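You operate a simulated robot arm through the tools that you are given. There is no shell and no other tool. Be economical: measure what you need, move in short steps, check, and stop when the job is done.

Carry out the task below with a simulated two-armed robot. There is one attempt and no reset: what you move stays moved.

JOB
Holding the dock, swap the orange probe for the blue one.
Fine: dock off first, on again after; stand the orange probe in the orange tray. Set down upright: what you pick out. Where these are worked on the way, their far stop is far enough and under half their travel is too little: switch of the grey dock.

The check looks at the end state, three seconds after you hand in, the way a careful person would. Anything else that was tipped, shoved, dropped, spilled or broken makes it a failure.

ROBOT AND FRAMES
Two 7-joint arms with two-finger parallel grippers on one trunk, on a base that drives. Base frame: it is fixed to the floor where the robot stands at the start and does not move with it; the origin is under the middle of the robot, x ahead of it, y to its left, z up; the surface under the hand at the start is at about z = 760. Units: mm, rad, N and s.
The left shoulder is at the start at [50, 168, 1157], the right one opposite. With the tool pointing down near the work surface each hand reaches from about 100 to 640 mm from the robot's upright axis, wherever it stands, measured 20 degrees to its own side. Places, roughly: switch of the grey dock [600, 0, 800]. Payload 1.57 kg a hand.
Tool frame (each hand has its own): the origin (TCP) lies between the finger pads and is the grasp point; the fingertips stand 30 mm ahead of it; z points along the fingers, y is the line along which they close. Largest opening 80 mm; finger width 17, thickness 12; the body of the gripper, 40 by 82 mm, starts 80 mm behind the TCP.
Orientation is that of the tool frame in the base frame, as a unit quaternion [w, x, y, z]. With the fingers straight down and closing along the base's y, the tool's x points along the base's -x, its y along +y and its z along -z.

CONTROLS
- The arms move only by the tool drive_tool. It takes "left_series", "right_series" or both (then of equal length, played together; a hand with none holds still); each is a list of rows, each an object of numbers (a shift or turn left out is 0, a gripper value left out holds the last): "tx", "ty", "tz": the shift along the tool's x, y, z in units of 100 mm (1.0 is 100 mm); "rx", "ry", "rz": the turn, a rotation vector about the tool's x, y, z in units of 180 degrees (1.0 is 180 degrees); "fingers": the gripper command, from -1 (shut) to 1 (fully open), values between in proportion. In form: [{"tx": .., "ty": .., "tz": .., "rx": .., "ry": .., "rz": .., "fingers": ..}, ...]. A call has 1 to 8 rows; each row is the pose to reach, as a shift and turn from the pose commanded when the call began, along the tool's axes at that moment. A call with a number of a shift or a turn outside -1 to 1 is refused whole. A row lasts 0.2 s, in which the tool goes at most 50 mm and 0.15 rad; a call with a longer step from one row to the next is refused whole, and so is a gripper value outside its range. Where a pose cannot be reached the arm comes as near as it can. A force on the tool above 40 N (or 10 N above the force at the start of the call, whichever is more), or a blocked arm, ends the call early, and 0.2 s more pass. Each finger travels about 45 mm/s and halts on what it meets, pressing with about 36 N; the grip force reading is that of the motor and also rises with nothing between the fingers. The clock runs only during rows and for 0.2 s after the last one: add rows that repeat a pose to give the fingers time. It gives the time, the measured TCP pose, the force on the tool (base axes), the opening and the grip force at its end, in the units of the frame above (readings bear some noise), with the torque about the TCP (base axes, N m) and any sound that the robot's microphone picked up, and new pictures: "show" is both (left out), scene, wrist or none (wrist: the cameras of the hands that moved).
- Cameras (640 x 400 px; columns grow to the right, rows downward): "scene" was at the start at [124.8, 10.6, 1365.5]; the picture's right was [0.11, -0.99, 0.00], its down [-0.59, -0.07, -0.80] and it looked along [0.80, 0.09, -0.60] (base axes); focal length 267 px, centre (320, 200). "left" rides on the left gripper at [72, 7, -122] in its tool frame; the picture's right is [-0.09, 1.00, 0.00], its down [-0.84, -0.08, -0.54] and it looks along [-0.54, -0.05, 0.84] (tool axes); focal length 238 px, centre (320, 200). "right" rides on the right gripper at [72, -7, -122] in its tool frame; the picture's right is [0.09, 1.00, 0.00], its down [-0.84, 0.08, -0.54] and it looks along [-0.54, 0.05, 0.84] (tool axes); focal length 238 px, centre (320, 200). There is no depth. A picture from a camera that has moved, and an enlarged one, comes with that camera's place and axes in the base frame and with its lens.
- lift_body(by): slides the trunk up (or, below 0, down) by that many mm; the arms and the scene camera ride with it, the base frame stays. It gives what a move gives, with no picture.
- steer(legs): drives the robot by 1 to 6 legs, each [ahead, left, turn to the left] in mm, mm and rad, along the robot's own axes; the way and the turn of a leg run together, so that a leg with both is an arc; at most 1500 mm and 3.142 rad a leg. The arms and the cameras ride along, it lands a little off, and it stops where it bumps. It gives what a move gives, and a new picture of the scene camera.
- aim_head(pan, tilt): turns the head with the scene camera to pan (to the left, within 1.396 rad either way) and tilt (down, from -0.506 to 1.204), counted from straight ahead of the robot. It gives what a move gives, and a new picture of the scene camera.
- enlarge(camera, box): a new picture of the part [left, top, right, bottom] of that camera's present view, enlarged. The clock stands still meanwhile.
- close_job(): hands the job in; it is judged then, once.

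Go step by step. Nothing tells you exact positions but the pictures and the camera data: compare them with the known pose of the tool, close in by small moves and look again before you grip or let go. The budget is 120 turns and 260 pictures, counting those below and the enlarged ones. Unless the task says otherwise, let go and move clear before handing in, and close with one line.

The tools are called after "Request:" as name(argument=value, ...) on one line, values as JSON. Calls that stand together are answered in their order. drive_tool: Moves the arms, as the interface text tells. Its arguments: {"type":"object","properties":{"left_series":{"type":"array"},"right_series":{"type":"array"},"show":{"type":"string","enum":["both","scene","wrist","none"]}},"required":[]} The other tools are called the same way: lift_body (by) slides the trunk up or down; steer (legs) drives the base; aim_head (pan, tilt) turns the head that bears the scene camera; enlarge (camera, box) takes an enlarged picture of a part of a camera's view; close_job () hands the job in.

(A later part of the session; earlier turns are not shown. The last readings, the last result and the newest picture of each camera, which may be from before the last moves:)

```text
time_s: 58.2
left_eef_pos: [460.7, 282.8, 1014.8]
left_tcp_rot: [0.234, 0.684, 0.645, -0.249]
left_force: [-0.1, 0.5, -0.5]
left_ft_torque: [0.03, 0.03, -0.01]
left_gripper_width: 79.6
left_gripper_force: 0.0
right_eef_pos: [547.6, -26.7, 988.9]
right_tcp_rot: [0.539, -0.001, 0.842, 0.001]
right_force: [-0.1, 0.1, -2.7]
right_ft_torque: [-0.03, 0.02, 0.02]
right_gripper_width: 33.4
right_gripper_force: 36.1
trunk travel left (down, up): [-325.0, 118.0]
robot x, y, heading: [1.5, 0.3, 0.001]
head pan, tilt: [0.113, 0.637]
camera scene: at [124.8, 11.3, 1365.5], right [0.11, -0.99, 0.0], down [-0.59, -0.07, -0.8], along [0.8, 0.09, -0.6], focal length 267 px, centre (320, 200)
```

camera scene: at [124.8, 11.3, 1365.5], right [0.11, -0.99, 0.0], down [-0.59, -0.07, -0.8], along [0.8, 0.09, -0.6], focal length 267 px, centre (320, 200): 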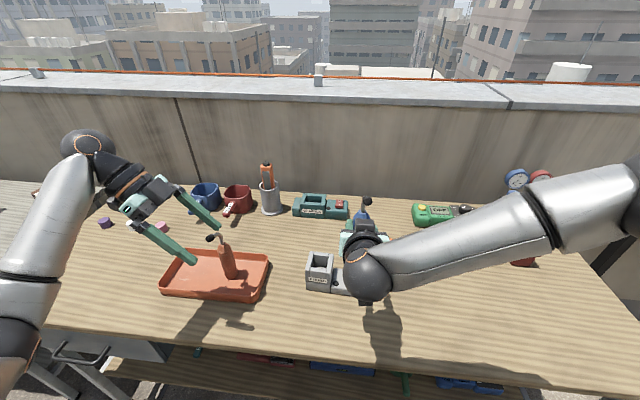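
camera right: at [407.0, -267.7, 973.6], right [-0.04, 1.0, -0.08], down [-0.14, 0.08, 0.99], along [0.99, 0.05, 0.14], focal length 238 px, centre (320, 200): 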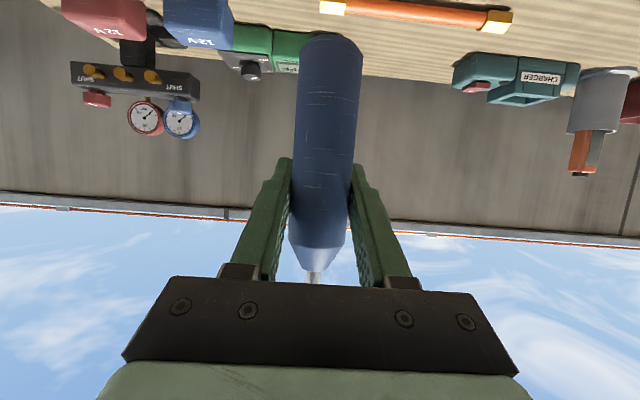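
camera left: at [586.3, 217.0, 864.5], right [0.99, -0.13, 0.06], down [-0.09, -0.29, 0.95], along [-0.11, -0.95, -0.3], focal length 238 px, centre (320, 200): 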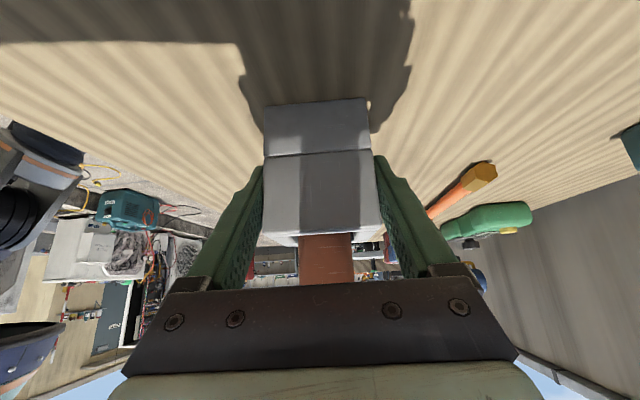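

I'm back at the dock. Because the orange probe now stands in the tray, the left hand must stay high, go over the dock and come straight down.

Request:
drive_tool(left_series=[{"tx": -0.229, "ty": 0.018, "tz": 0.193}, {"tx": -0.458, "ty": 0.036, "tz": 0.386}, {"tx": -0.687, "ty": 0.054, "tz": 0.579}, {"tx": -0.916, "ty": 0.072, "tz": 0.772}, {"tx": -0.916, "ty": 0.072, "tz": 0.772}], show="none")

Request:
drive_tool(left_series=[{"tx": -0.19, "ty": 0.215, "tz": 0.16}, {"tx": -0.378, "ty": 0.43, "tz": 0.32}, {"tx": -0.567, "ty": 0.646, "tz": 0.478}, {"tx": -0.567, "ty": 0.646, "tz": 0.478}], show="scene")

Request:
enlarge(camera="scene", box=[260, 210, 400, 310])

```text
time_s: 59.5
left_eef_pos: [460.2, 161.7, 1014.5]
left_tcp_rot: [0.234, 0.683, 0.646, -0.249]
left_force: [-0.2, 0.3, 0.1]
left_ft_torque: [0.03, 0.02, -0.01]
left_gripper_width: 79.9
left_gripper_force: 0.1
right_eef_pos: [547.6, -26.8, 987.5]
right_tcp_rot: [0.539, 0.0, 0.842, 0.001]
right_force: [-0.8, -0.2, -2.7]
right_ft_torque: [0.02, 0.0, 0.0]
right_gripper_width: 33.1
right_gripper_force: 36.1
trunk travel left (down, up): [-325.0, 118.0]
robot x, y, heading: [1.3, 1.2, 0.002]
head pan, tilt: [0.113, 0.637]
```

```text
time_s: 60.5
left_eef_pos: [521.6, 84.4, 1014.9]
left_tcp_rot: [0.234, 0.683, 0.645, -0.248]
left_force: [0.2, -0.4, -0.6]
left_ft_torque: [-0.05, 0.01, -0.02]
left_gripper_width: 79.8
left_gripper_force: 0.1
right_eef_pos: [549.6, -27.1, 988.4]
right_tcp_rot: [0.539, 0.0, 0.843, 0.001]
right_force: [0.1, -0.9, -2.5]
right_ft_torque: [-0.01, 0.01, 0.01]
right_gripper_width: 33.4
right_gripper_force: 36.4
trunk travel left (down, up): [-325.0, 118.0]
robot x, y, heading: [-0.4, 1.3, 0.0]
head pan, tilt: [0.113, 0.637]
camera scene: at [124.7, 11.2, 1365.5], right [0.11, -0.99, 0.0], down [-0.59, -0.07, -0.8], along [0.8, 0.09, -0.6], focal length 267 px, centre (320, 200)
```

scene: 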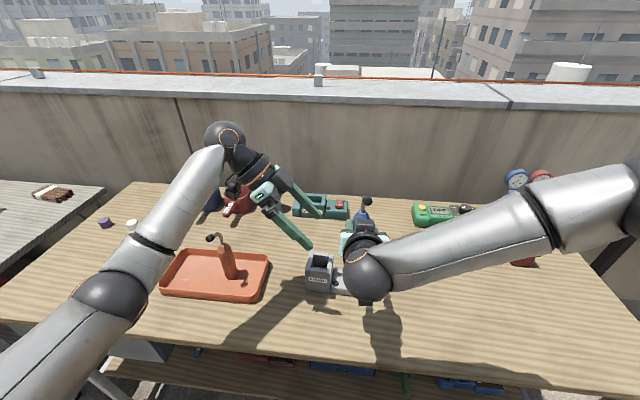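

```text
4.00 times, centred on (330, 260) of scene
camera zoom: at [124.7, 11.2, 1365.5], right [0.11, -0.99, 0.0], down [-0.59, -0.07, -0.8], along [0.8, 0.09, -0.6], focal length 1068 px, centre (280, -40)
```

zoom: 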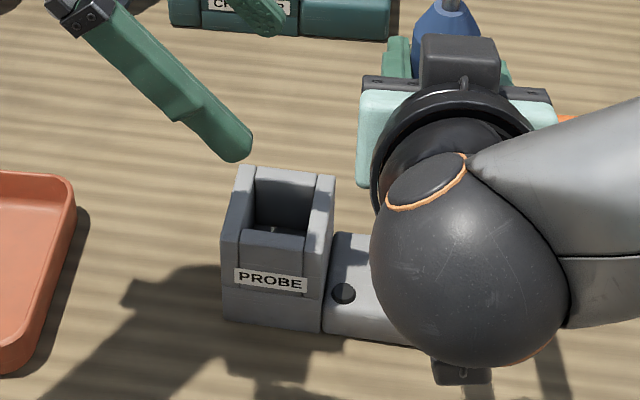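

The dock is where it was, with the socket empty. I continue over it and partly down, then check clearance to the orange probe.

Request:
drive_tool(left_series=[{"tx": 0.13, "ty": 0.17, "tz": 0.14}, {"tx": 0.27, "ty": 0.34, "tz": 0.29}, {"tx": 0.411, "ty": 0.505, "tz": 0.438}, {"tx": 0.411, "ty": 0.505, "tz": 0.438}])

Request:
enlarge(camera="scene", box=[160, 180, 400, 330])

```text
time_s: 61.5
left_eef_pos: [572.0, 83.8, 954.3]
left_tcp_rot: [0.234, 0.684, 0.645, -0.249]
left_force: [-0.1, -0.3, 0.1]
left_ft_torque: [0.0, 0.0, 0.01]
left_gripper_width: 80.1
left_gripper_force: 0.0
right_eef_pos: [548.5, -26.1, 989.7]
right_tcp_rot: [0.538, 0.0, 0.843, 0.001]
right_force: [-0.3, 0.2, -1.9]
right_ft_torque: [-0.01, -0.02, 0.03]
right_gripper_width: 32.9
right_gripper_force: 35.9
trunk travel left (down, up): [-325.0, 118.0]
robot x, y, heading: [1.2, 0.2, 0.003]
head pan, tilt: [0.113, 0.637]
camera scene: at [124.7, 11.1, 1365.5], right [0.11, -0.99, 0.0], down [-0.59, -0.07, -0.8], along [0.8, 0.09, -0.6], focal length 267 px, centre (320, 200)
camera left: at [585.2, 218.1, 1002.4], right [0.99, -0.13, 0.06], down [-0.09, -0.29, 0.95], along [-0.11, -0.95, -0.3], focal length 238 px, centre (320, 200)
```

scene: 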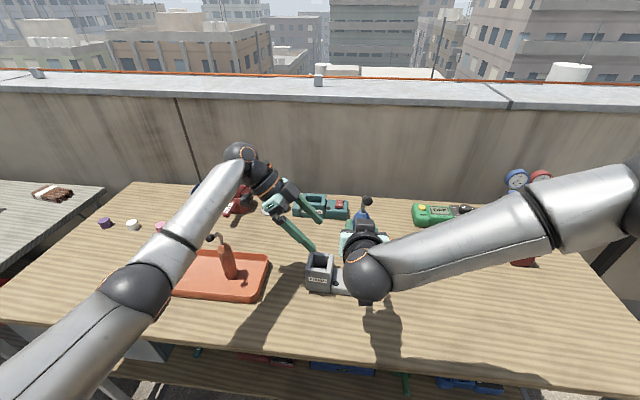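
left: 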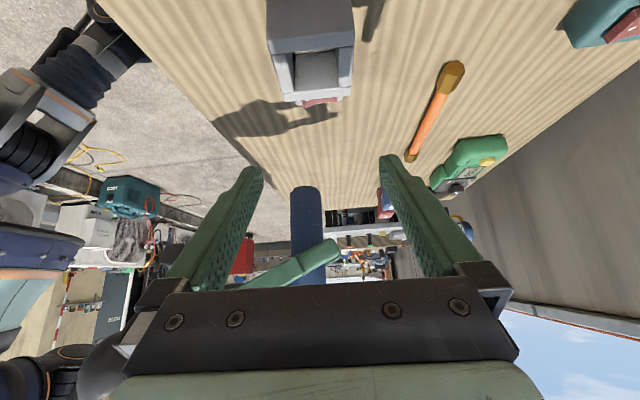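

```text
2.67 times, centred on (280, 255) of scene
camera zoom: at [124.7, 11.1, 1365.5], right [0.11, -0.99, 0.0], down [-0.59, -0.07, -0.8], along [0.8, 0.09, -0.6], focal length 712 px, centre (427, 53)
```

zoom: 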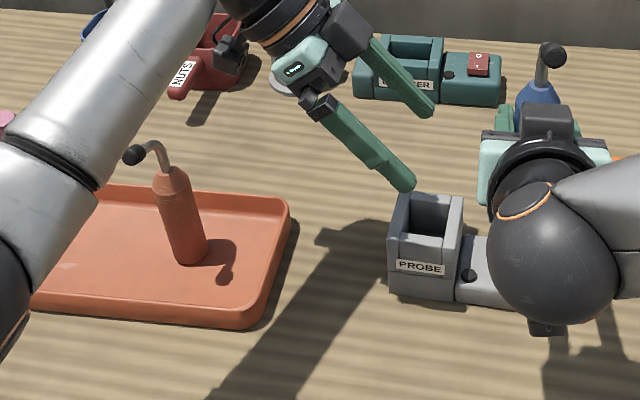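

Estimated forearm clearance to the orange probe's cap is about 30 mm. I lower the left hand straight down around the block in two stages.

Request:
drive_tool(left_series=[{"tx": 0.161, "tz": 0.191}, {"tx": 0.322, "tz": 0.382}, {"tx": 0.484, "tz": 0.574}, {"tx": 0.613, "tz": 0.727}, {"tx": 0.613, "tz": 0.727}])

Request:
enlarge(camera="scene", box=[160, 180, 400, 330])

```text
time_s: 62.6
left_eef_pos: [571.8, 84.2, 859.4]
left_tcp_rot: [0.234, 0.684, 0.645, -0.248]
left_force: [-0.4, -0.1, -0.2]
left_ft_torque: [-0.01, -0.02, -0.02]
left_gripper_width: 80.1
left_gripper_force: 0.1
right_eef_pos: [548.1, -27.0, 988.6]
right_tcp_rot: [0.539, -0.001, 0.842, 0.001]
right_force: [-0.2, -0.1, -2.3]
right_ft_torque: [-0.02, 0.0, 0.0]
right_gripper_width: 33.1
right_gripper_force: 35.5
trunk travel left (down, up): [-325.0, 118.0]
robot x, y, heading: [-3.7, 0.3, -0.007]
head pan, tilt: [0.113, 0.637]
camera scene: at [124.7, 11.0, 1365.5], right [0.11, -0.99, 0.0], down [-0.59, -0.07, -0.8], along [0.8, 0.09, -0.6], focal length 267 px, centre (320, 200)
camera left: at [584.3, 217.9, 906.9], right [0.99, -0.13, 0.06], down [-0.09, -0.29, 0.95], along [-0.11, -0.95, -0.3], focal length 238 px, centre (320, 200)
```

scene: 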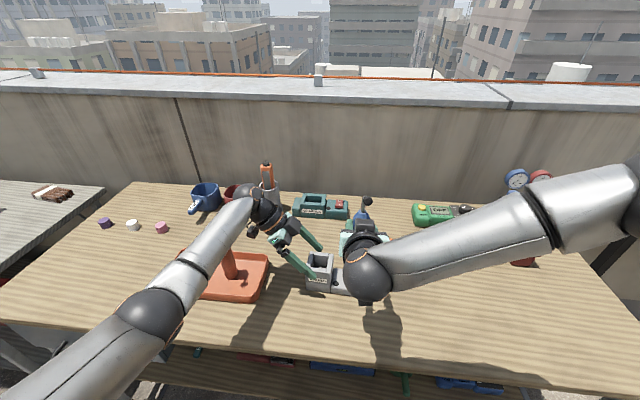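
left: 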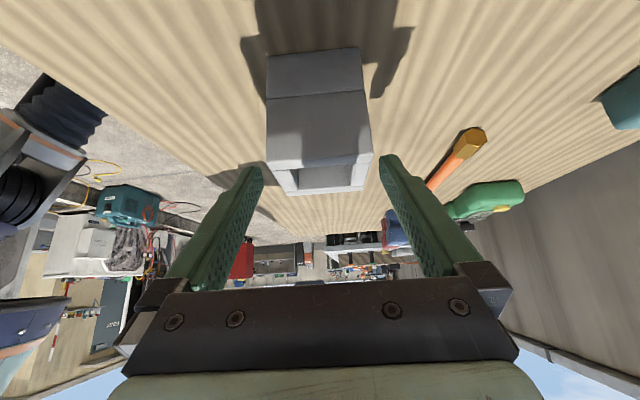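

```text
2.67 times, centred on (280, 255) of scene
camera zoom: at [124.7, 11.0, 1365.5], right [0.11, -0.99, 0.0], down [-0.59, -0.07, -0.8], along [0.8, 0.09, -0.6], focal length 712 px, centre (427, 53)
```

zoom: 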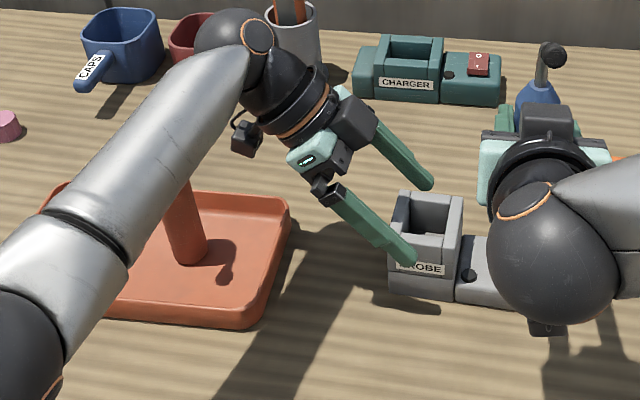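

The block is centred between the fingers. I lower the last 42 mm and close.

Request:
drive_tool(left_series=[{"tx": 0.1, "tz": 0.12}, {"tx": 0.2, "tz": 0.24}, {"tx": 0.271, "tz": 0.321}, {"tx": 0.271, "tz": 0.321, "fingers": 0.7}, {"tx": 0.271, "tz": 0.321, "fingers": 0.5}, {"tx": 0.271, "tz": 0.321, "fingers": -1}, {"tx": 0.271, "tz": 0.321, "fingers": -1}])

Request:
enlarge(camera="scene", box=[160, 180, 400, 330])

```text
time_s: 64.2
left_eef_pos: [569.9, 83.8, 815.7]
left_tcp_rot: [0.233, 0.684, 0.645, -0.249]
left_force: [0.1, 0.7, -0.1]
left_ft_torque: [-0.08, -0.09, 0.07]
left_gripper_width: 63.8
left_gripper_force: 35.7
right_eef_pos: [547.4, -26.8, 988.0]
right_tcp_rot: [0.538, 0.0, 0.843, 0.001]
right_force: [0.5, -0.7, -2.0]
right_ft_torque: [0.01, -0.01, 0.01]
right_gripper_width: 33.1
right_gripper_force: 36.3
trunk travel left (down, up): [-325.0, 118.0]
robot x, y, heading: [0.5, -2.6, 0.001]
head pan, tilt: [0.113, 0.637]
camera scene: at [124.9, 11.1, 1365.5], right [0.11, -0.99, 0.0], down [-0.59, -0.07, -0.8], along [0.8, 0.09, -0.6], focal length 267 px, centre (320, 200)
camera left: at [584.9, 217.9, 864.6], right [0.99, -0.13, 0.06], down [-0.09, -0.29, 0.95], along [-0.11, -0.95, -0.3], focal length 238 px, centre (320, 200)
```

scene: 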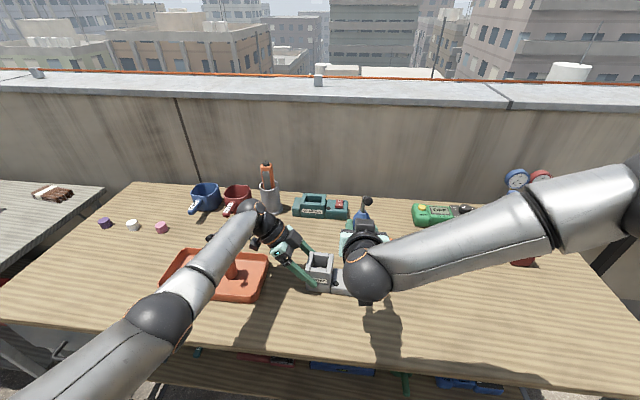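
left: 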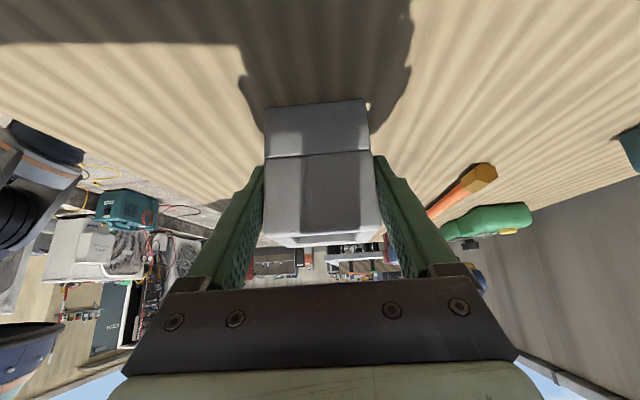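

```text
2.67 times, centred on (280, 255) of scene
camera zoom: at [124.9, 11.1, 1365.5], right [0.11, -0.99, 0.0], down [-0.59, -0.07, -0.8], along [0.8, 0.09, -0.6], focal length 712 px, centre (427, 53)
```

zoom: 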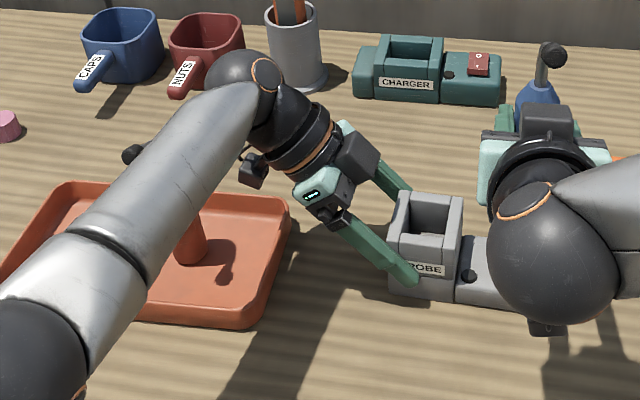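

The dock is held again and the orange probe is untouched. I bring the blue probe over the socket.

Request:
drive_tool(right_series=[{"ty": 0.3, "tx": -0.03, "tz": 0.07}, {"ty": 0.6, "tx": -0.07, "tz": 0.14}, {"ty": 0.88, "tx": -0.097, "tz": 0.213}, {"ty": 0.88, "tx": -0.097, "tz": 0.213}, {"ty": 0.88, "tx": -0.097, "tz": 0.213}])

Request:
enlarge(camera="left", box=[220, 60, 420, 300])

Request:
enlarge(camera="scene", box=[270, 190, 370, 310])

```text
time_s: 65.5
left_eef_pos: [571.6, 84.6, 815.5]
left_tcp_rot: [0.233, 0.683, 0.645, -0.249]
left_force: [-1.0, 0.3, -0.2]
left_ft_torque: [-0.07, -0.01, -0.03]
left_gripper_width: 63.7
left_gripper_force: 35.6
right_eef_pos: [571.6, 62.0, 988.3]
right_tcp_rot: [0.539, 0.0, 0.842, 0.001]
right_force: [0.4, -0.4, -2.1]
right_ft_torque: [0.02, -0.01, -0.01]
right_gripper_width: 32.9
right_gripper_force: 35.9
trunk travel left (down, up): [-325.0, 118.0]
robot x, y, heading: [1.1, -1.8, 0.001]
head pan, tilt: [0.113, 0.637]
camera scene: at [124.8, 11.1, 1365.5], right [0.11, -0.99, 0.0], down [-0.59, -0.07, -0.8], along [0.8, 0.09, -0.6], focal length 267 px, centre (320, 200)
camera right: at [431.4, 54.6, 973.3], right [-0.04, 1.0, -0.08], down [-0.14, 0.08, 0.99], along [0.99, 0.05, 0.14], focal length 238 px, centre (320, 200)
```

scene: 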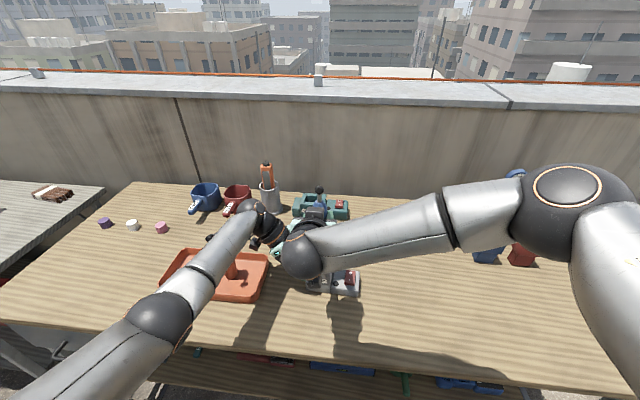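
right: 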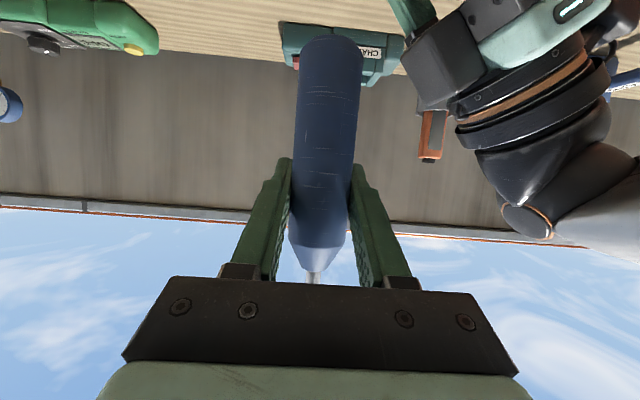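

```text
1.67 times, centred on (320, 180) of left
camera zoom: at [584.8, 218.0, 864.6], right [0.99, -0.13, 0.06], down [-0.09, -0.29, 0.95], along [-0.11, -0.95, -0.3], focal length 397 px, centre (320, 233)
```

zoom: 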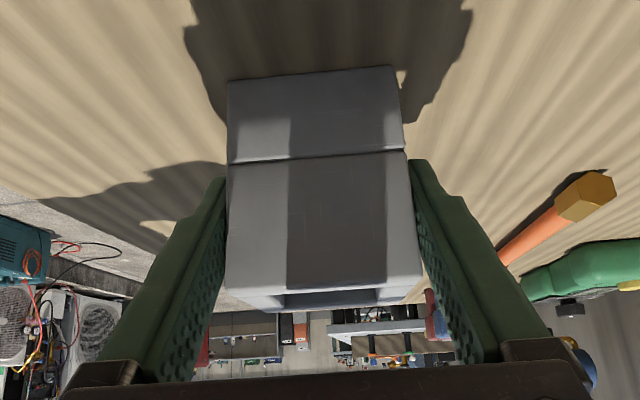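

```text
3.33 times, centred on (320, 250) of scene
camera zoom: at [124.8, 11.1, 1365.5], right [0.11, -0.99, 0.0], down [-0.59, -0.07, -0.8], along [0.8, 0.09, -0.6], focal length 890 px, centre (320, 33)
```

zoom: 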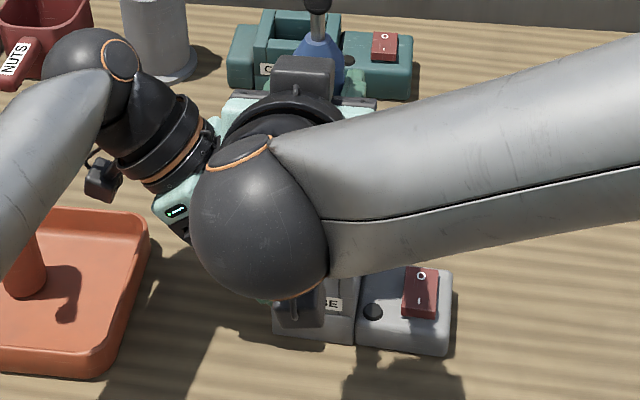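

I lower until the probe's base is about 12 mm above the block, then check alignment from both wrist cameras.

Request:
drive_tool(right_series=[{"tx": 0.17, "tz": 0.077}, {"tx": 0.34, "tz": 0.155}, {"tx": 0.5, "tz": 0.228}, {"tx": 0.5, "tz": 0.228}], show="wrist")

Request:
enlarge(camera="left", box=[220, 160, 420, 300])

Request:
enlarge(camera="right", box=[220, 0, 440, 140])

```text
time_s: 66.5
left_eef_pos: [571.0, 84.6, 815.4]
left_tcp_rot: [0.234, 0.684, 0.645, -0.249]
left_force: [0.3, -1.0, -0.1]
left_ft_torque: [-0.06, -0.04, 0.02]
left_gripper_width: 63.8
left_gripper_force: 36.4
right_eef_pos: [570.6, 60.9, 933.6]
right_tcp_rot: [0.539, 0.0, 0.843, 0.001]
right_force: [-0.5, 0.3, -2.4]
right_ft_torque: [0.03, 0.01, 0.04]
right_gripper_width: 32.8
right_gripper_force: 36.1
trunk travel left (down, up): [-325.0, 118.0]
robot x, y, heading: [0.8, 0.7, -0.001]
head pan, tilt: [0.113, 0.637]
camera right: at [430.2, 54.0, 918.4], right [-0.04, 1.0, -0.08], down [-0.14, 0.08, 0.99], along [0.99, 0.05, 0.14], focal length 238 px, centre (320, 200)
```

right: 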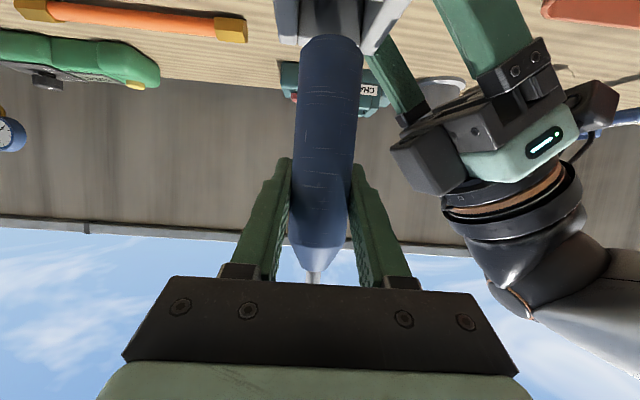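

```text
2.86 times, centred on (320, 230) of left
camera zoom: at [584.8, 218.0, 864.6], right [0.99, -0.13, 0.06], down [-0.09, -0.29, 0.95], along [-0.11, -0.95, -0.3], focal length 681 px, centre (320, 114)
```

zoom: 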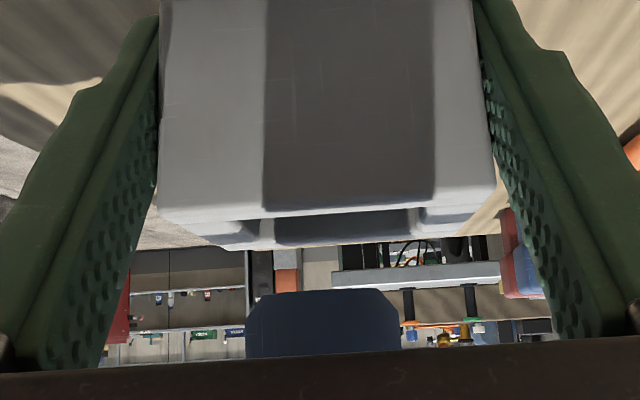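

```text
2.86 times, centred on (330, 70) of right
camera zoom: at [430.2, 54.0, 918.4], right [-0.04, 1.0, -0.08], down [-0.14, 0.08, 0.99], along [0.99, 0.05, 0.14], focal length 681 px, centre (291, 571)
```

zoom: 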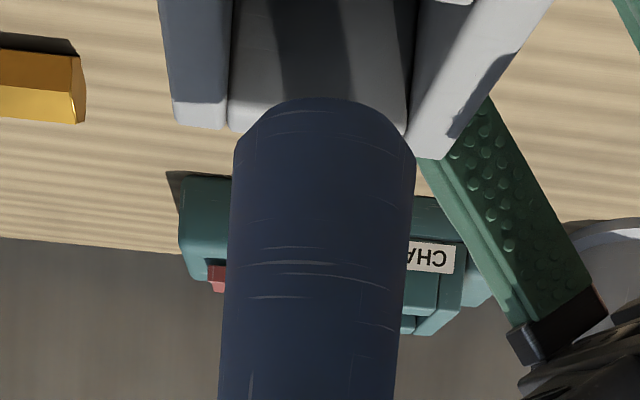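

The probe needs about +3 mm in x and +1 mm in y. I correct and lower until the base just enters the socket.

Request:
drive_tool(right_series=[{"tx": -0.012, "tz": 0.03, "ty": 0.01}, {"tx": -0.012, "tz": 0.03, "ty": 0.01}, {"tx": 0.05, "tz": 0.058, "ty": 0.01}, {"tx": 0.11, "tz": 0.086, "ty": 0.01}, {"tx": 0.16, "tz": 0.108, "ty": 0.01}, {"tx": 0.16, "tz": 0.108, "ty": 0.01}], show="wrist")

Request:
enlarge(camera="left", box=[220, 160, 420, 300])

Request:
enlarge(camera="right", box=[220, 0, 440, 140])

```text
time_s: 67.8
left_eef_pos: [571.6, 84.5, 816.4]
left_tcp_rot: [0.234, 0.684, 0.645, -0.248]
left_force: [-0.3, 0.4, 0.0]
left_ft_torque: [0.04, -0.03, 0.0]
left_gripper_width: 63.8
left_gripper_force: 36.3
right_eef_pos: [574.5, 62.8, 913.3]
right_tcp_rot: [0.539, 0.0, 0.843, 0.0]
right_force: [-0.4, 0.1, -2.1]
right_ft_torque: [-0.01, -0.02, 0.01]
right_gripper_width: 32.9
right_gripper_force: 35.7
trunk travel left (down, up): [-325.0, 118.0]
robot x, y, heading: [2.5, -2.4, -0.003]
head pan, tilt: [0.113, 0.637]
camera right: at [433.5, 55.0, 899.2], right [-0.04, 1.0, -0.08], down [-0.14, 0.08, 0.99], along [0.99, 0.05, 0.14], focal length 238 px, centre (320, 200)
```

right: 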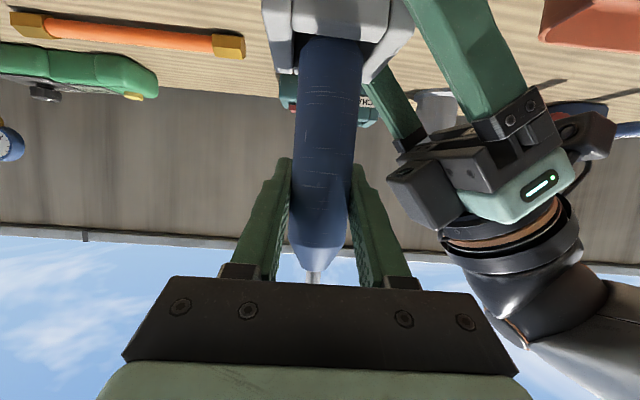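

```text
2.86 times, centred on (320, 230) of left
camera zoom: at [584.9, 218.0, 864.6], right [0.99, -0.13, 0.06], down [-0.09, -0.29, 0.95], along [-0.11, -0.95, -0.3], focal length 681 px, centre (320, 114)
```

zoom: 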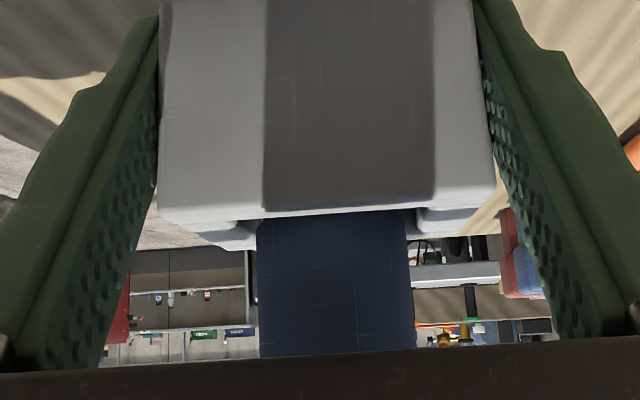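

```text
2.86 times, centred on (330, 70) of right
camera zoom: at [433.5, 55.0, 899.2], right [-0.04, 1.0, -0.08], down [-0.14, 0.08, 0.99], along [0.99, 0.05, 0.14], focal length 681 px, centre (291, 571)
```

zoom: 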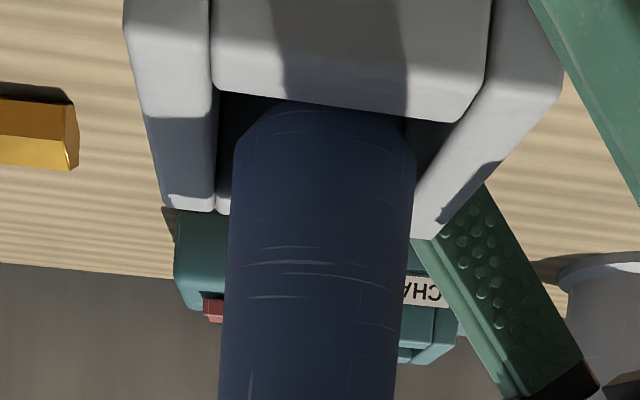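

The base is at the mouth of the socket and aligned within about 1–2 mm. I shift +1 mm in y and go down slowly.

Request:
drive_tool(right_series=[{"ty": 0.01}, {"ty": 0.01, "tx": 0.045, "tz": 0.021}, {"ty": 0.01, "tx": 0.091, "tz": 0.041}, {"ty": 0.01, "tx": 0.136, "tz": 0.062}, {"ty": 0.01, "tx": 0.182, "tz": 0.083}, {"ty": 0.01, "tx": 0.182, "tz": 0.083}], show="wrist")

Request:
enlarge(camera="left", box=[220, 160, 420, 300])

```text
time_s: 69.2
left_eef_pos: [570.7, 85.0, 815.8]
left_tcp_rot: [0.233, 0.684, 0.644, -0.25]
left_force: [0.6, 0.9, -1.1]
left_ft_torque: [0.0, -0.04, 0.07]
left_gripper_width: 64.0
left_gripper_force: 35.5
right_eef_pos: [573.5, 63.3, 894.7]
right_tcp_rot: [0.539, 0.0, 0.842, 0.001]
right_force: [0.2, 0.4, -3.3]
right_ft_torque: [0.0, -0.03, -0.03]
right_gripper_width: 32.9
right_gripper_force: 36.2
trunk travel left (down, up): [-325.0, 118.0]
robot x, y, heading: [-1.7, 0.1, 0.001]
head pan, tilt: [0.113, 0.637]
camera right: at [433.7, 55.7, 879.2], right [-0.04, 1.0, -0.08], down [-0.14, 0.08, 0.99], along [0.99, 0.05, 0.14], focal length 238 px, centre (320, 200)
```

right: 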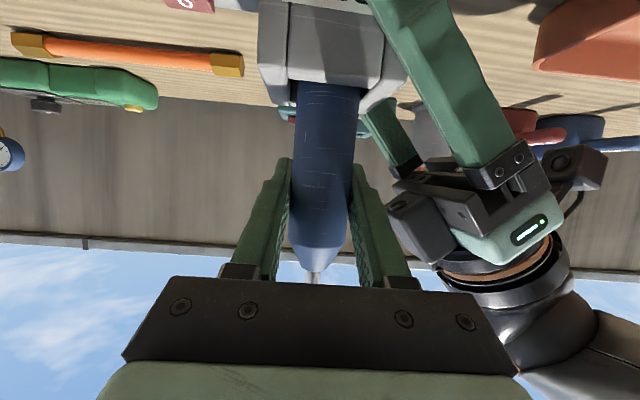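

```text
2.86 times, centred on (320, 230) of left
camera zoom: at [584.9, 218.0, 864.6], right [0.99, -0.13, 0.06], down [-0.09, -0.29, 0.95], along [-0.11, -0.95, -0.3], focal length 681 px, centre (320, 114)
```

zoom: 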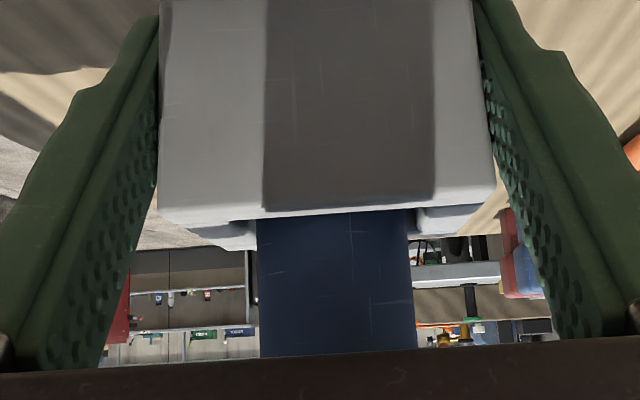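

It slides in without resistance. I continue down towards the floor of the socket.

Request:
drive_tool(right_series=[{"tx": 0.045, "tz": 0.021}, {"tx": 0.091, "tz": 0.041}, {"tx": 0.127, "tz": 0.058}, {"tx": 0.127, "tz": 0.058}], show="none")

Request:
drive_tool(right_series=[{"tx": 0.018, "tz": 0.008}, {"tx": 0.036, "tz": 0.017}, {"tx": 0.036, "tz": 0.017}], show="none")

```text
time_s: 70.2
left_eef_pos: [571.2, 84.1, 815.8]
left_tcp_rot: [0.233, 0.684, 0.645, -0.249]
left_force: [-0.4, 0.3, 0.5]
left_ft_torque: [0.0, -0.07, 0.04]
left_gripper_width: 63.8
left_gripper_force: 36.0
right_eef_pos: [573.7, 62.7, 879.7]
right_tcp_rot: [0.538, -0.001, 0.843, 0.001]
right_force: [0.5, 0.1, -2.1]
right_ft_torque: [0.01, -0.03, -0.03]
right_gripper_width: 32.8
right_gripper_force: 35.8
trunk travel left (down, up): [-325.0, 118.0]
robot x, y, heading: [-4.2, 3.0, -0.002]
head pan, tilt: [0.113, 0.637]
```

```text
time_s: 71.0
left_eef_pos: [570.8, 82.9, 816.9]
left_tcp_rot: [0.235, 0.683, 0.645, -0.249]
left_force: [0.0, 0.4, -0.5]
left_ft_torque: [-0.01, -0.08, 0.1]
left_gripper_width: 63.9
left_gripper_force: 35.7
right_eef_pos: [573.2, 65.1, 874.8]
right_tcp_rot: [0.539, -0.001, 0.842, 0.001]
right_force: [-0.3, -0.3, -2.1]
right_ft_torque: [0.02, 0.02, 0.0]
right_gripper_width: 32.7
right_gripper_force: 36.3
trunk travel left (down, up): [-325.0, 118.0]
robot x, y, heading: [-0.3, 2.5, -0.002]
head pan, tilt: [0.113, 0.637]
```

Request:
drive_tool(right_series=[{"tx": 0.018, "tz": 0.008}, {"tx": 0.027, "tz": 0.012}, {"tx": 0.027, "tz": 0.012}], show="wrist")

```text
time_s: 71.8
left_eef_pos: [571.1, 84.9, 815.7]
left_tcp_rot: [0.234, 0.684, 0.645, -0.248]
left_force: [0.1, 0.6, 0.1]
left_ft_torque: [-0.04, -0.11, 0.06]
left_gripper_width: 64.0
left_gripper_force: 36.2
right_eef_pos: [574.3, 62.1, 873.3]
right_tcp_rot: [0.54, -0.001, 0.842, 0.001]
right_force: [0.7, 0.0, -1.1]
right_ft_torque: [-0.06, 0.03, 0.03]
right_gripper_width: 32.9
right_gripper_force: 36.4
trunk travel left (down, up): [-325.0, 118.0]
robot x, y, heading: [1.5, -3.4, 0.004]
head pan, tilt: [0.113, 0.637]
camera right: at [433.9, 56.2, 858.5], right [-0.04, 1.0, -0.08], down [-0.14, 0.08, 0.99], along [0.99, 0.05, 0.14], focal length 238 px, centre (320, 200)
```

right: 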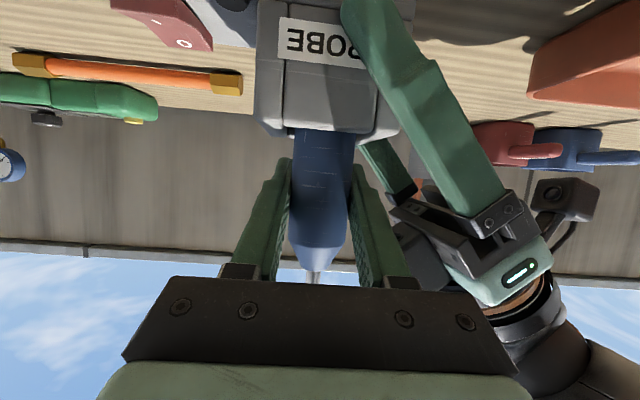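

Request:
drive_tool(right_series=[{"tx": 0.018, "tz": 0.008}, {"tx": 0.027, "tz": 0.012}, {"tx": 0.027, "tz": 0.012}], show="none")

Request:
drive_tool(right_series=[{"tx": 0.018, "tz": 0.008}, {"tx": 0.027, "tz": 0.012}, {"tx": 0.027, "tz": 0.012}], show="wrist")

```text
time_s: 72.7
left_eef_pos: [571.5, 84.4, 816.4]
left_tcp_rot: [0.234, 0.683, 0.646, -0.248]
left_force: [7.5, -1.3, -9.6]
left_ft_torque: [-0.84, -0.71, 0.31]
left_gripper_width: 63.9
left_gripper_force: 35.7
right_eef_pos: [574.3, 62.7, 874.0]
right_tcp_rot: [0.542, -0.001, 0.84, 0.002]
right_force: [-4.9, -1.3, 18.6]
right_ft_torque: [-0.19, 0.59, -0.11]
right_gripper_width: 32.6
right_gripper_force: 35.6
trunk travel left (down, up): [-325.0, 118.0]
robot x, y, heading: [-3.3, 3.3, -0.0]
head pan, tilt: [0.113, 0.637]
```

```text
time_s: 73.5
left_eef_pos: [570.4, 84.5, 815.9]
left_tcp_rot: [0.233, 0.684, 0.645, -0.247]
left_force: [5.3, -2.6, -11.9]
left_ft_torque: [-0.47, -0.72, 0.56]
left_gripper_width: 64.0
left_gripper_force: 35.5
right_eef_pos: [574.8, 63.7, 871.6]
right_tcp_rot: [0.543, 0.0, 0.84, 0.001]
right_force: [0.9, 1.9, 25.3]
right_ft_torque: [0.17, 0.05, -0.17]
right_gripper_width: 32.8
right_gripper_force: 35.8
trunk travel left (down, up): [-325.0, 118.0]
robot x, y, heading: [-0.2, -1.2, 0.001]
head pan, tilt: [0.113, 0.637]
camera right: at [434.9, 56.3, 854.9], right [-0.04, 1.0, -0.08], down [-0.15, 0.08, 0.99], along [0.99, 0.05, 0.15], focal length 238 px, centre (320, 200)
```

right: 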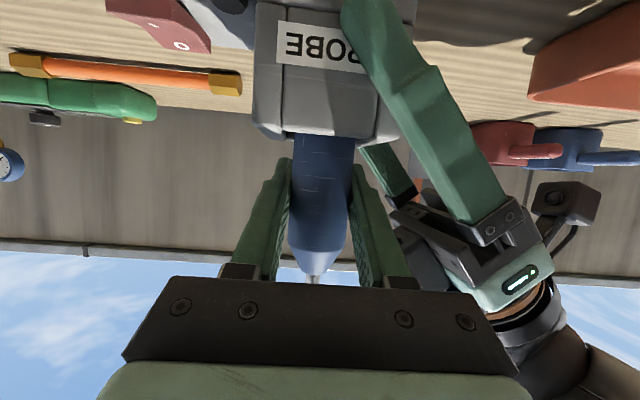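

The probe is seated (about 25 N of contact, at the same depth as the orange one was). I open the right hand and back out horizontally while the left still holds the dock.

Request:
drive_tool(right_series=[{"fingers": -0.1}, {"fingers": 0.3}, {"fingers": 0.4}, {"fingers": 0.4}, {"tz": -0.25, "tx": 0.105}, {"tz": -0.5, "tx": 0.215}, {"tz": -0.75, "tx": 0.325}, {"tz": -0.98, "tx": 0.42}])

Request:
enlarge(camera="scene", box=[270, 200, 390, 310])

```text
time_s: 75.2
left_eef_pos: [570.0, 84.7, 816.4]
left_tcp_rot: [0.233, 0.684, 0.645, -0.249]
left_force: [0.4, 0.3, 0.1]
left_ft_torque: [0.25, -0.03, 0.0]
left_gripper_width: 63.8
left_gripper_force: 36.2
right_eef_pos: [467.2, 64.4, 870.6]
right_tcp_rot: [0.539, -0.001, 0.842, 0.001]
right_force: [0.5, 0.1, 0.4]
right_ft_torque: [0.01, 0.01, -0.02]
right_gripper_width: 55.9
right_gripper_force: 0.0
trunk travel left (down, up): [-325.0, 118.0]
robot x, y, heading: [-3.3, 2.0, 0.003]
head pan, tilt: [0.113, 0.637]
camera scene: at [124.8, 11.1, 1365.5], right [0.11, -0.99, 0.0], down [-0.59, -0.07, -0.8], along [0.8, 0.09, -0.6], focal length 267 px, centre (320, 200)
camera right: at [326.1, 56.4, 855.1], right [-0.04, 1.0, -0.08], down [-0.14, 0.08, 0.99], along [0.99, 0.05, 0.14], focal length 238 px, centre (320, 200)
```

scene: 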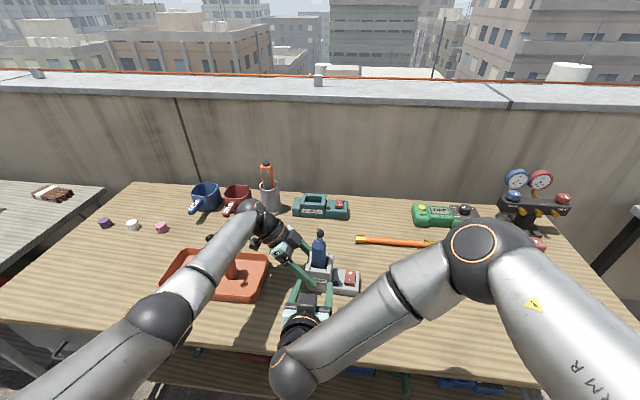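
right: 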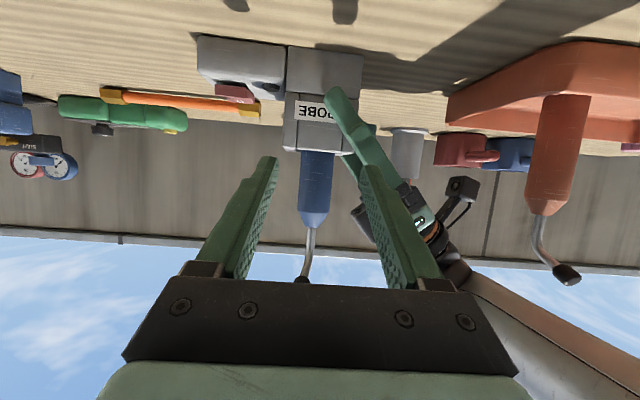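

```text
3.64 times, centred on (330, 255) of scene
camera zoom: at [124.8, 11.1, 1365.5], right [0.11, -0.99, 0.0], down [-0.59, -0.07, -0.8], along [0.8, 0.09, -0.6], focal length 971 px, centre (284, 0)
```

zoom: 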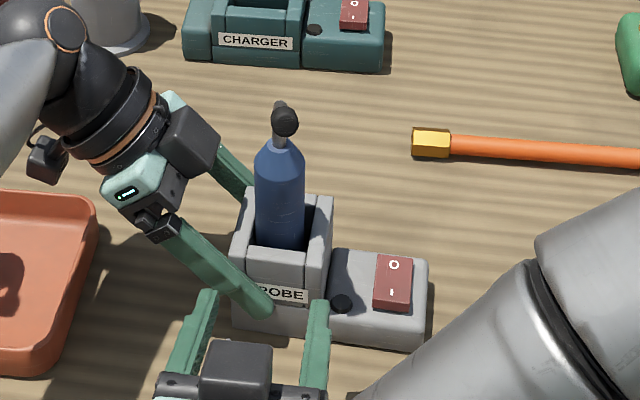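

The blue probe is seated upright. Now I close the right hand, move it aside and turn it back to vertical for the switch.

Request:
drive_tool(right_series=[{"tx": -0.15, "tz": -0.07, "ty": -0.2}, {"tx": -0.3, "tz": -0.14, "ty": -0.4}, {"tx": -0.45, "tz": -0.2, "ty": -0.6, "fingers": -1}, {"tx": -0.6, "tz": -0.27, "ty": -0.8}, {"tx": -0.726, "tz": -0.332, "ty": -1.0}, {"tx": -0.726, "tz": -0.332, "ty": -1.0}], show="none")

Request:
drive_tool(right_series=[{"ry": 0.045}, {"ry": 0.09}, {"ry": 0.135}, {"ry": 0.18}, {"ry": 0.225}, {"ry": 0.27}, {"ry": 0.315}, {"ry": 0.362}], show="scene")

```text
time_s: 76.7
left_eef_pos: [571.0, 84.3, 816.2]
left_tcp_rot: [0.234, 0.684, 0.645, -0.248]
left_force: [-0.3, -0.3, -0.8]
left_ft_torque: [0.18, -0.05, 0.02]
left_gripper_width: 63.7
left_gripper_force: 36.0
right_eef_pos: [468.1, -38.3, 949.7]
right_tcp_rot: [0.539, 0.0, 0.842, 0.001]
right_force: [0.4, 0.7, 0.0]
right_ft_torque: [0.0, 0.0, 0.01]
right_gripper_width: 0.0
right_gripper_force: 18.0
trunk travel left (down, up): [-325.0, 118.0]
robot x, y, heading: [-0.9, -3.9, -0.006]
head pan, tilt: [0.113, 0.637]
```

```text
time_s: 78.5
left_eef_pos: [571.8, 84.1, 816.2]
left_tcp_rot: [0.233, 0.684, 0.645, -0.248]
left_force: [1.3, -1.3, 0.1]
left_ft_torque: [0.16, -0.08, 0.0]
left_gripper_width: 63.6
left_gripper_force: 36.0
right_eef_pos: [468.3, -37.2, 950.3]
right_tcp_rot: [0.0, -0.002, 1.0, 0.002]
right_force: [0.7, 0.1, 0.5]
right_ft_torque: [0.0, -0.03, 0.01]
right_gripper_width: 0.2
right_gripper_force: 21.7
trunk travel left (down, up): [-325.0, 118.0]
robot x, y, heading: [0.0, -1.9, -0.002]
head pan, tilt: [0.113, 0.637]
camera scene: at [124.9, 11.1, 1365.5], right [0.11, -0.99, 0.0], down [-0.59, -0.07, -0.8], along [0.8, 0.09, -0.6], focal length 267 px, centre (320, 200)
```

scene: 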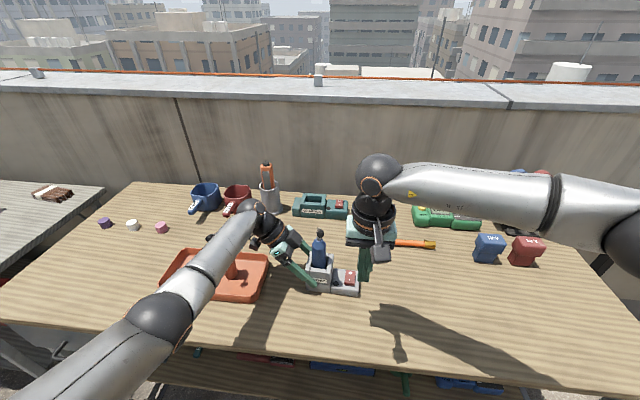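

Request:
drive_tool(right_series=[{"tx": -0.3, "ty": 0.1}, {"tx": -0.6, "ty": 0.2, "tz": 0.15}, {"tx": -0.82, "ty": 0.2, "tz": 0.45}, {"tx": -0.82, "ty": 0.2, "tz": 0.85}, {"tx": -0.82, "ty": 0.2, "tz": 0.88}, {"tx": -0.82, "ty": 0.2, "tz": 0.88}])

Request:
enlarge(camera="scene", box=[290, 220, 390, 310])

```text
time_s: 79.8
left_eef_pos: [571.1, 84.3, 815.7]
left_tcp_rot: [0.233, 0.684, 0.645, -0.249]
left_force: [-1.6, 0.9, 0.6]
left_ft_torque: [0.19, -0.06, 0.02]
left_gripper_width: 63.7
left_gripper_force: 36.5
right_eef_pos: [550.3, -15.2, 861.0]
right_tcp_rot: [0.001, -0.002, 1.0, 0.001]
right_force: [-0.1, 0.7, 0.3]
right_ft_torque: [-0.04, 0.0, -0.02]
right_gripper_width: 0.0
right_gripper_force: 21.0
trunk travel left (down, up): [-325.0, 118.0]
robot x, y, heading: [-1.6, 1.4, 0.004]
head pan, tilt: [0.113, 0.637]
camera scene: at [124.8, 11.1, 1365.5], right [0.11, -0.99, 0.0], down [-0.59, -0.07, -0.8], along [0.8, 0.09, -0.6], focal length 267 px, centre (320, 200)
camera right: at [478.1, -23.2, 983.2], right [-0.09, 1.0, 0.0], down [0.84, 0.08, 0.54], along [0.54, 0.05, -0.84], focal length 238 px, centre (320, 200)
```

scene: 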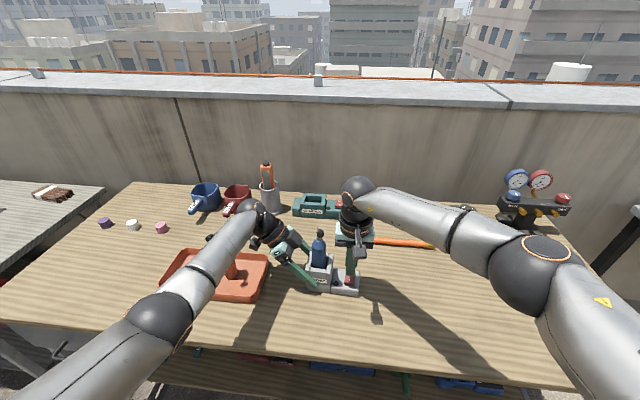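
right: 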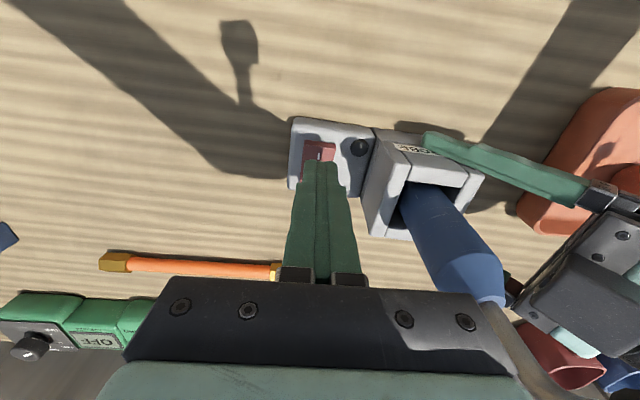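

```text
4.44 times, centred on (340, 265) of scene
camera zoom: at [124.8, 11.1, 1365.5], right [0.11, -0.99, 0.0], down [-0.59, -0.07, -0.8], along [0.8, 0.09, -0.6], focal length 1187 px, centre (231, -89)
```

zoom: 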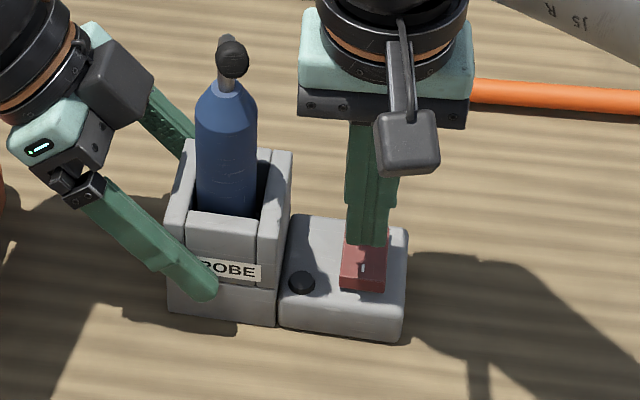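

The tips are above the I end. I press down.

Request:
drive_tool(right_series=[{"tz": 0.1}, {"tz": 0.2}, {"tz": 0.25}, {"tz": 0.28}, {"tz": 0.31}, {"tz": 0.34}, {"tz": 0.36}], show="scene")

Request:
enlarge(camera="scene", box=[290, 220, 390, 310])

```text
time_s: 81.5
left_eef_pos: [570.5, 84.4, 817.1]
left_tcp_rot: [0.233, 0.684, 0.646, -0.247]
left_force: [8.3, -2.0, -9.9]
left_ft_torque: [0.26, -0.33, 0.61]
left_gripper_width: 63.9
left_gripper_force: 36.0
right_eef_pos: [550.2, -15.7, 828.7]
right_tcp_rot: [0.003, -0.001, 1.0, 0.001]
right_force: [-8.2, -4.1, 25.7]
right_ft_torque: [-0.18, 0.02, 0.18]
right_gripper_width: 0.0
right_gripper_force: 21.7
trunk travel left (down, up): [-325.0, 118.0]
robot x, y, heading: [-1.5, -0.3, 0.003]
head pan, tilt: [0.113, 0.637]
camera scene: at [123.3, 10.5, 1366.0], right [0.11, -0.99, 0.0], down [-0.59, -0.07, -0.8], along [0.8, 0.09, -0.59], focal length 267 px, centre (320, 200)
```

scene: 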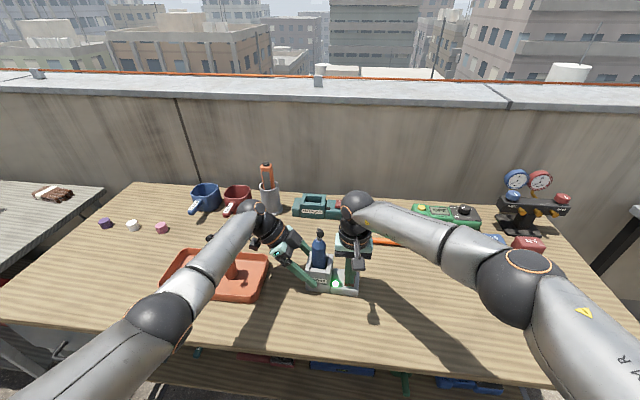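

```text
4.44 times, centred on (340, 265) of scene
camera zoom: at [123.3, 10.5, 1366.0], right [0.11, -0.99, 0.0], down [-0.59, -0.07, -0.8], along [0.8, 0.09, -0.59], focal length 1187 px, centre (231, -89)
```

zoom: 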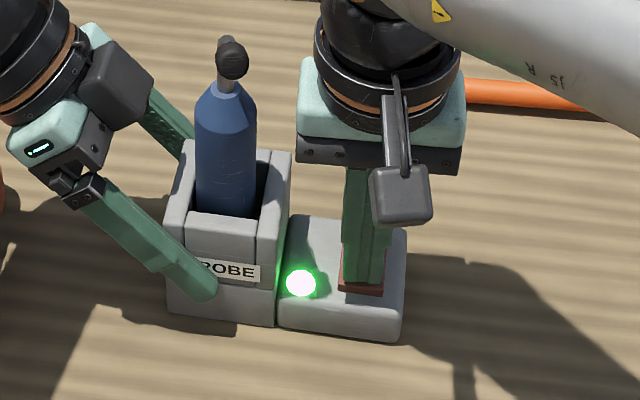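

The LED is green again. I lift the right hand straight up and then away to the right.

Request:
drive_tool(right_series=[{"tz": -0.1}, {"tz": -0.4}, {"tz": -0.8}, {"tz": -1.0, "ty": -0.3}, {"tz": -1.0, "ty": -0.7}, {"tz": -1.0, "ty": -1.0}], show="scene")

Request:
enlarge(camera="scene", box=[270, 210, 390, 310])

```text
time_s: 82.8
left_eef_pos: [570.1, 84.8, 816.6]
left_tcp_rot: [0.234, 0.684, 0.645, -0.249]
left_force: [-0.1, -0.4, -0.5]
left_ft_torque: [0.15, -0.06, -0.04]
left_gripper_width: 63.6
left_gripper_force: 35.8
right_eef_pos: [549.8, -116.2, 925.9]
right_tcp_rot: [0.001, -0.001, 1.0, 0.001]
right_force: [-0.2, 0.1, 0.7]
right_ft_torque: [0.01, 0.02, -0.01]
right_gripper_width: 0.0
right_gripper_force: 21.2
trunk travel left (down, up): [-325.0, 118.0]
robot x, y, heading: [-1.5, -0.7, -0.005]
head pan, tilt: [0.113, 0.637]
camera scene: at [124.9, 10.7, 1365.5], right [0.11, -0.99, 0.0], down [-0.59, -0.07, -0.8], along [0.8, 0.09, -0.6], focal length 267 px, centre (320, 200)
```

scene: 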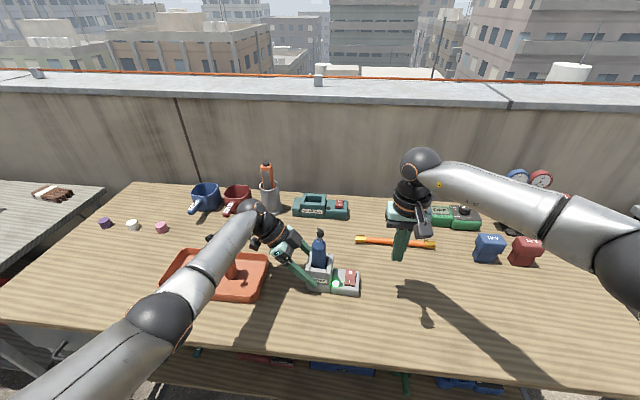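

```text
4.00 times, centred on (330, 260) of scene
camera zoom: at [124.9, 10.7, 1365.5], right [0.11, -0.99, 0.0], down [-0.59, -0.07, -0.8], along [0.8, 0.09, -0.6], focal length 1068 px, centre (280, -40)
```

zoom: 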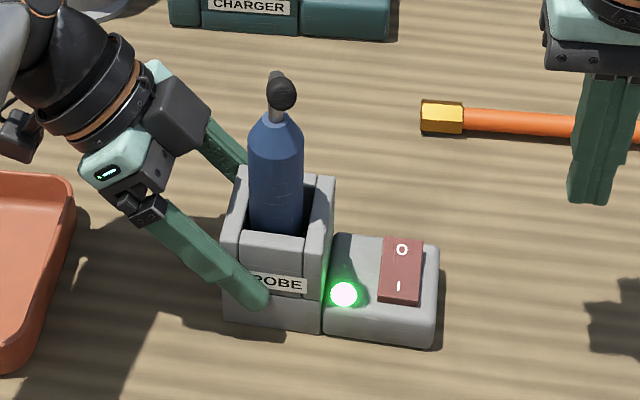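

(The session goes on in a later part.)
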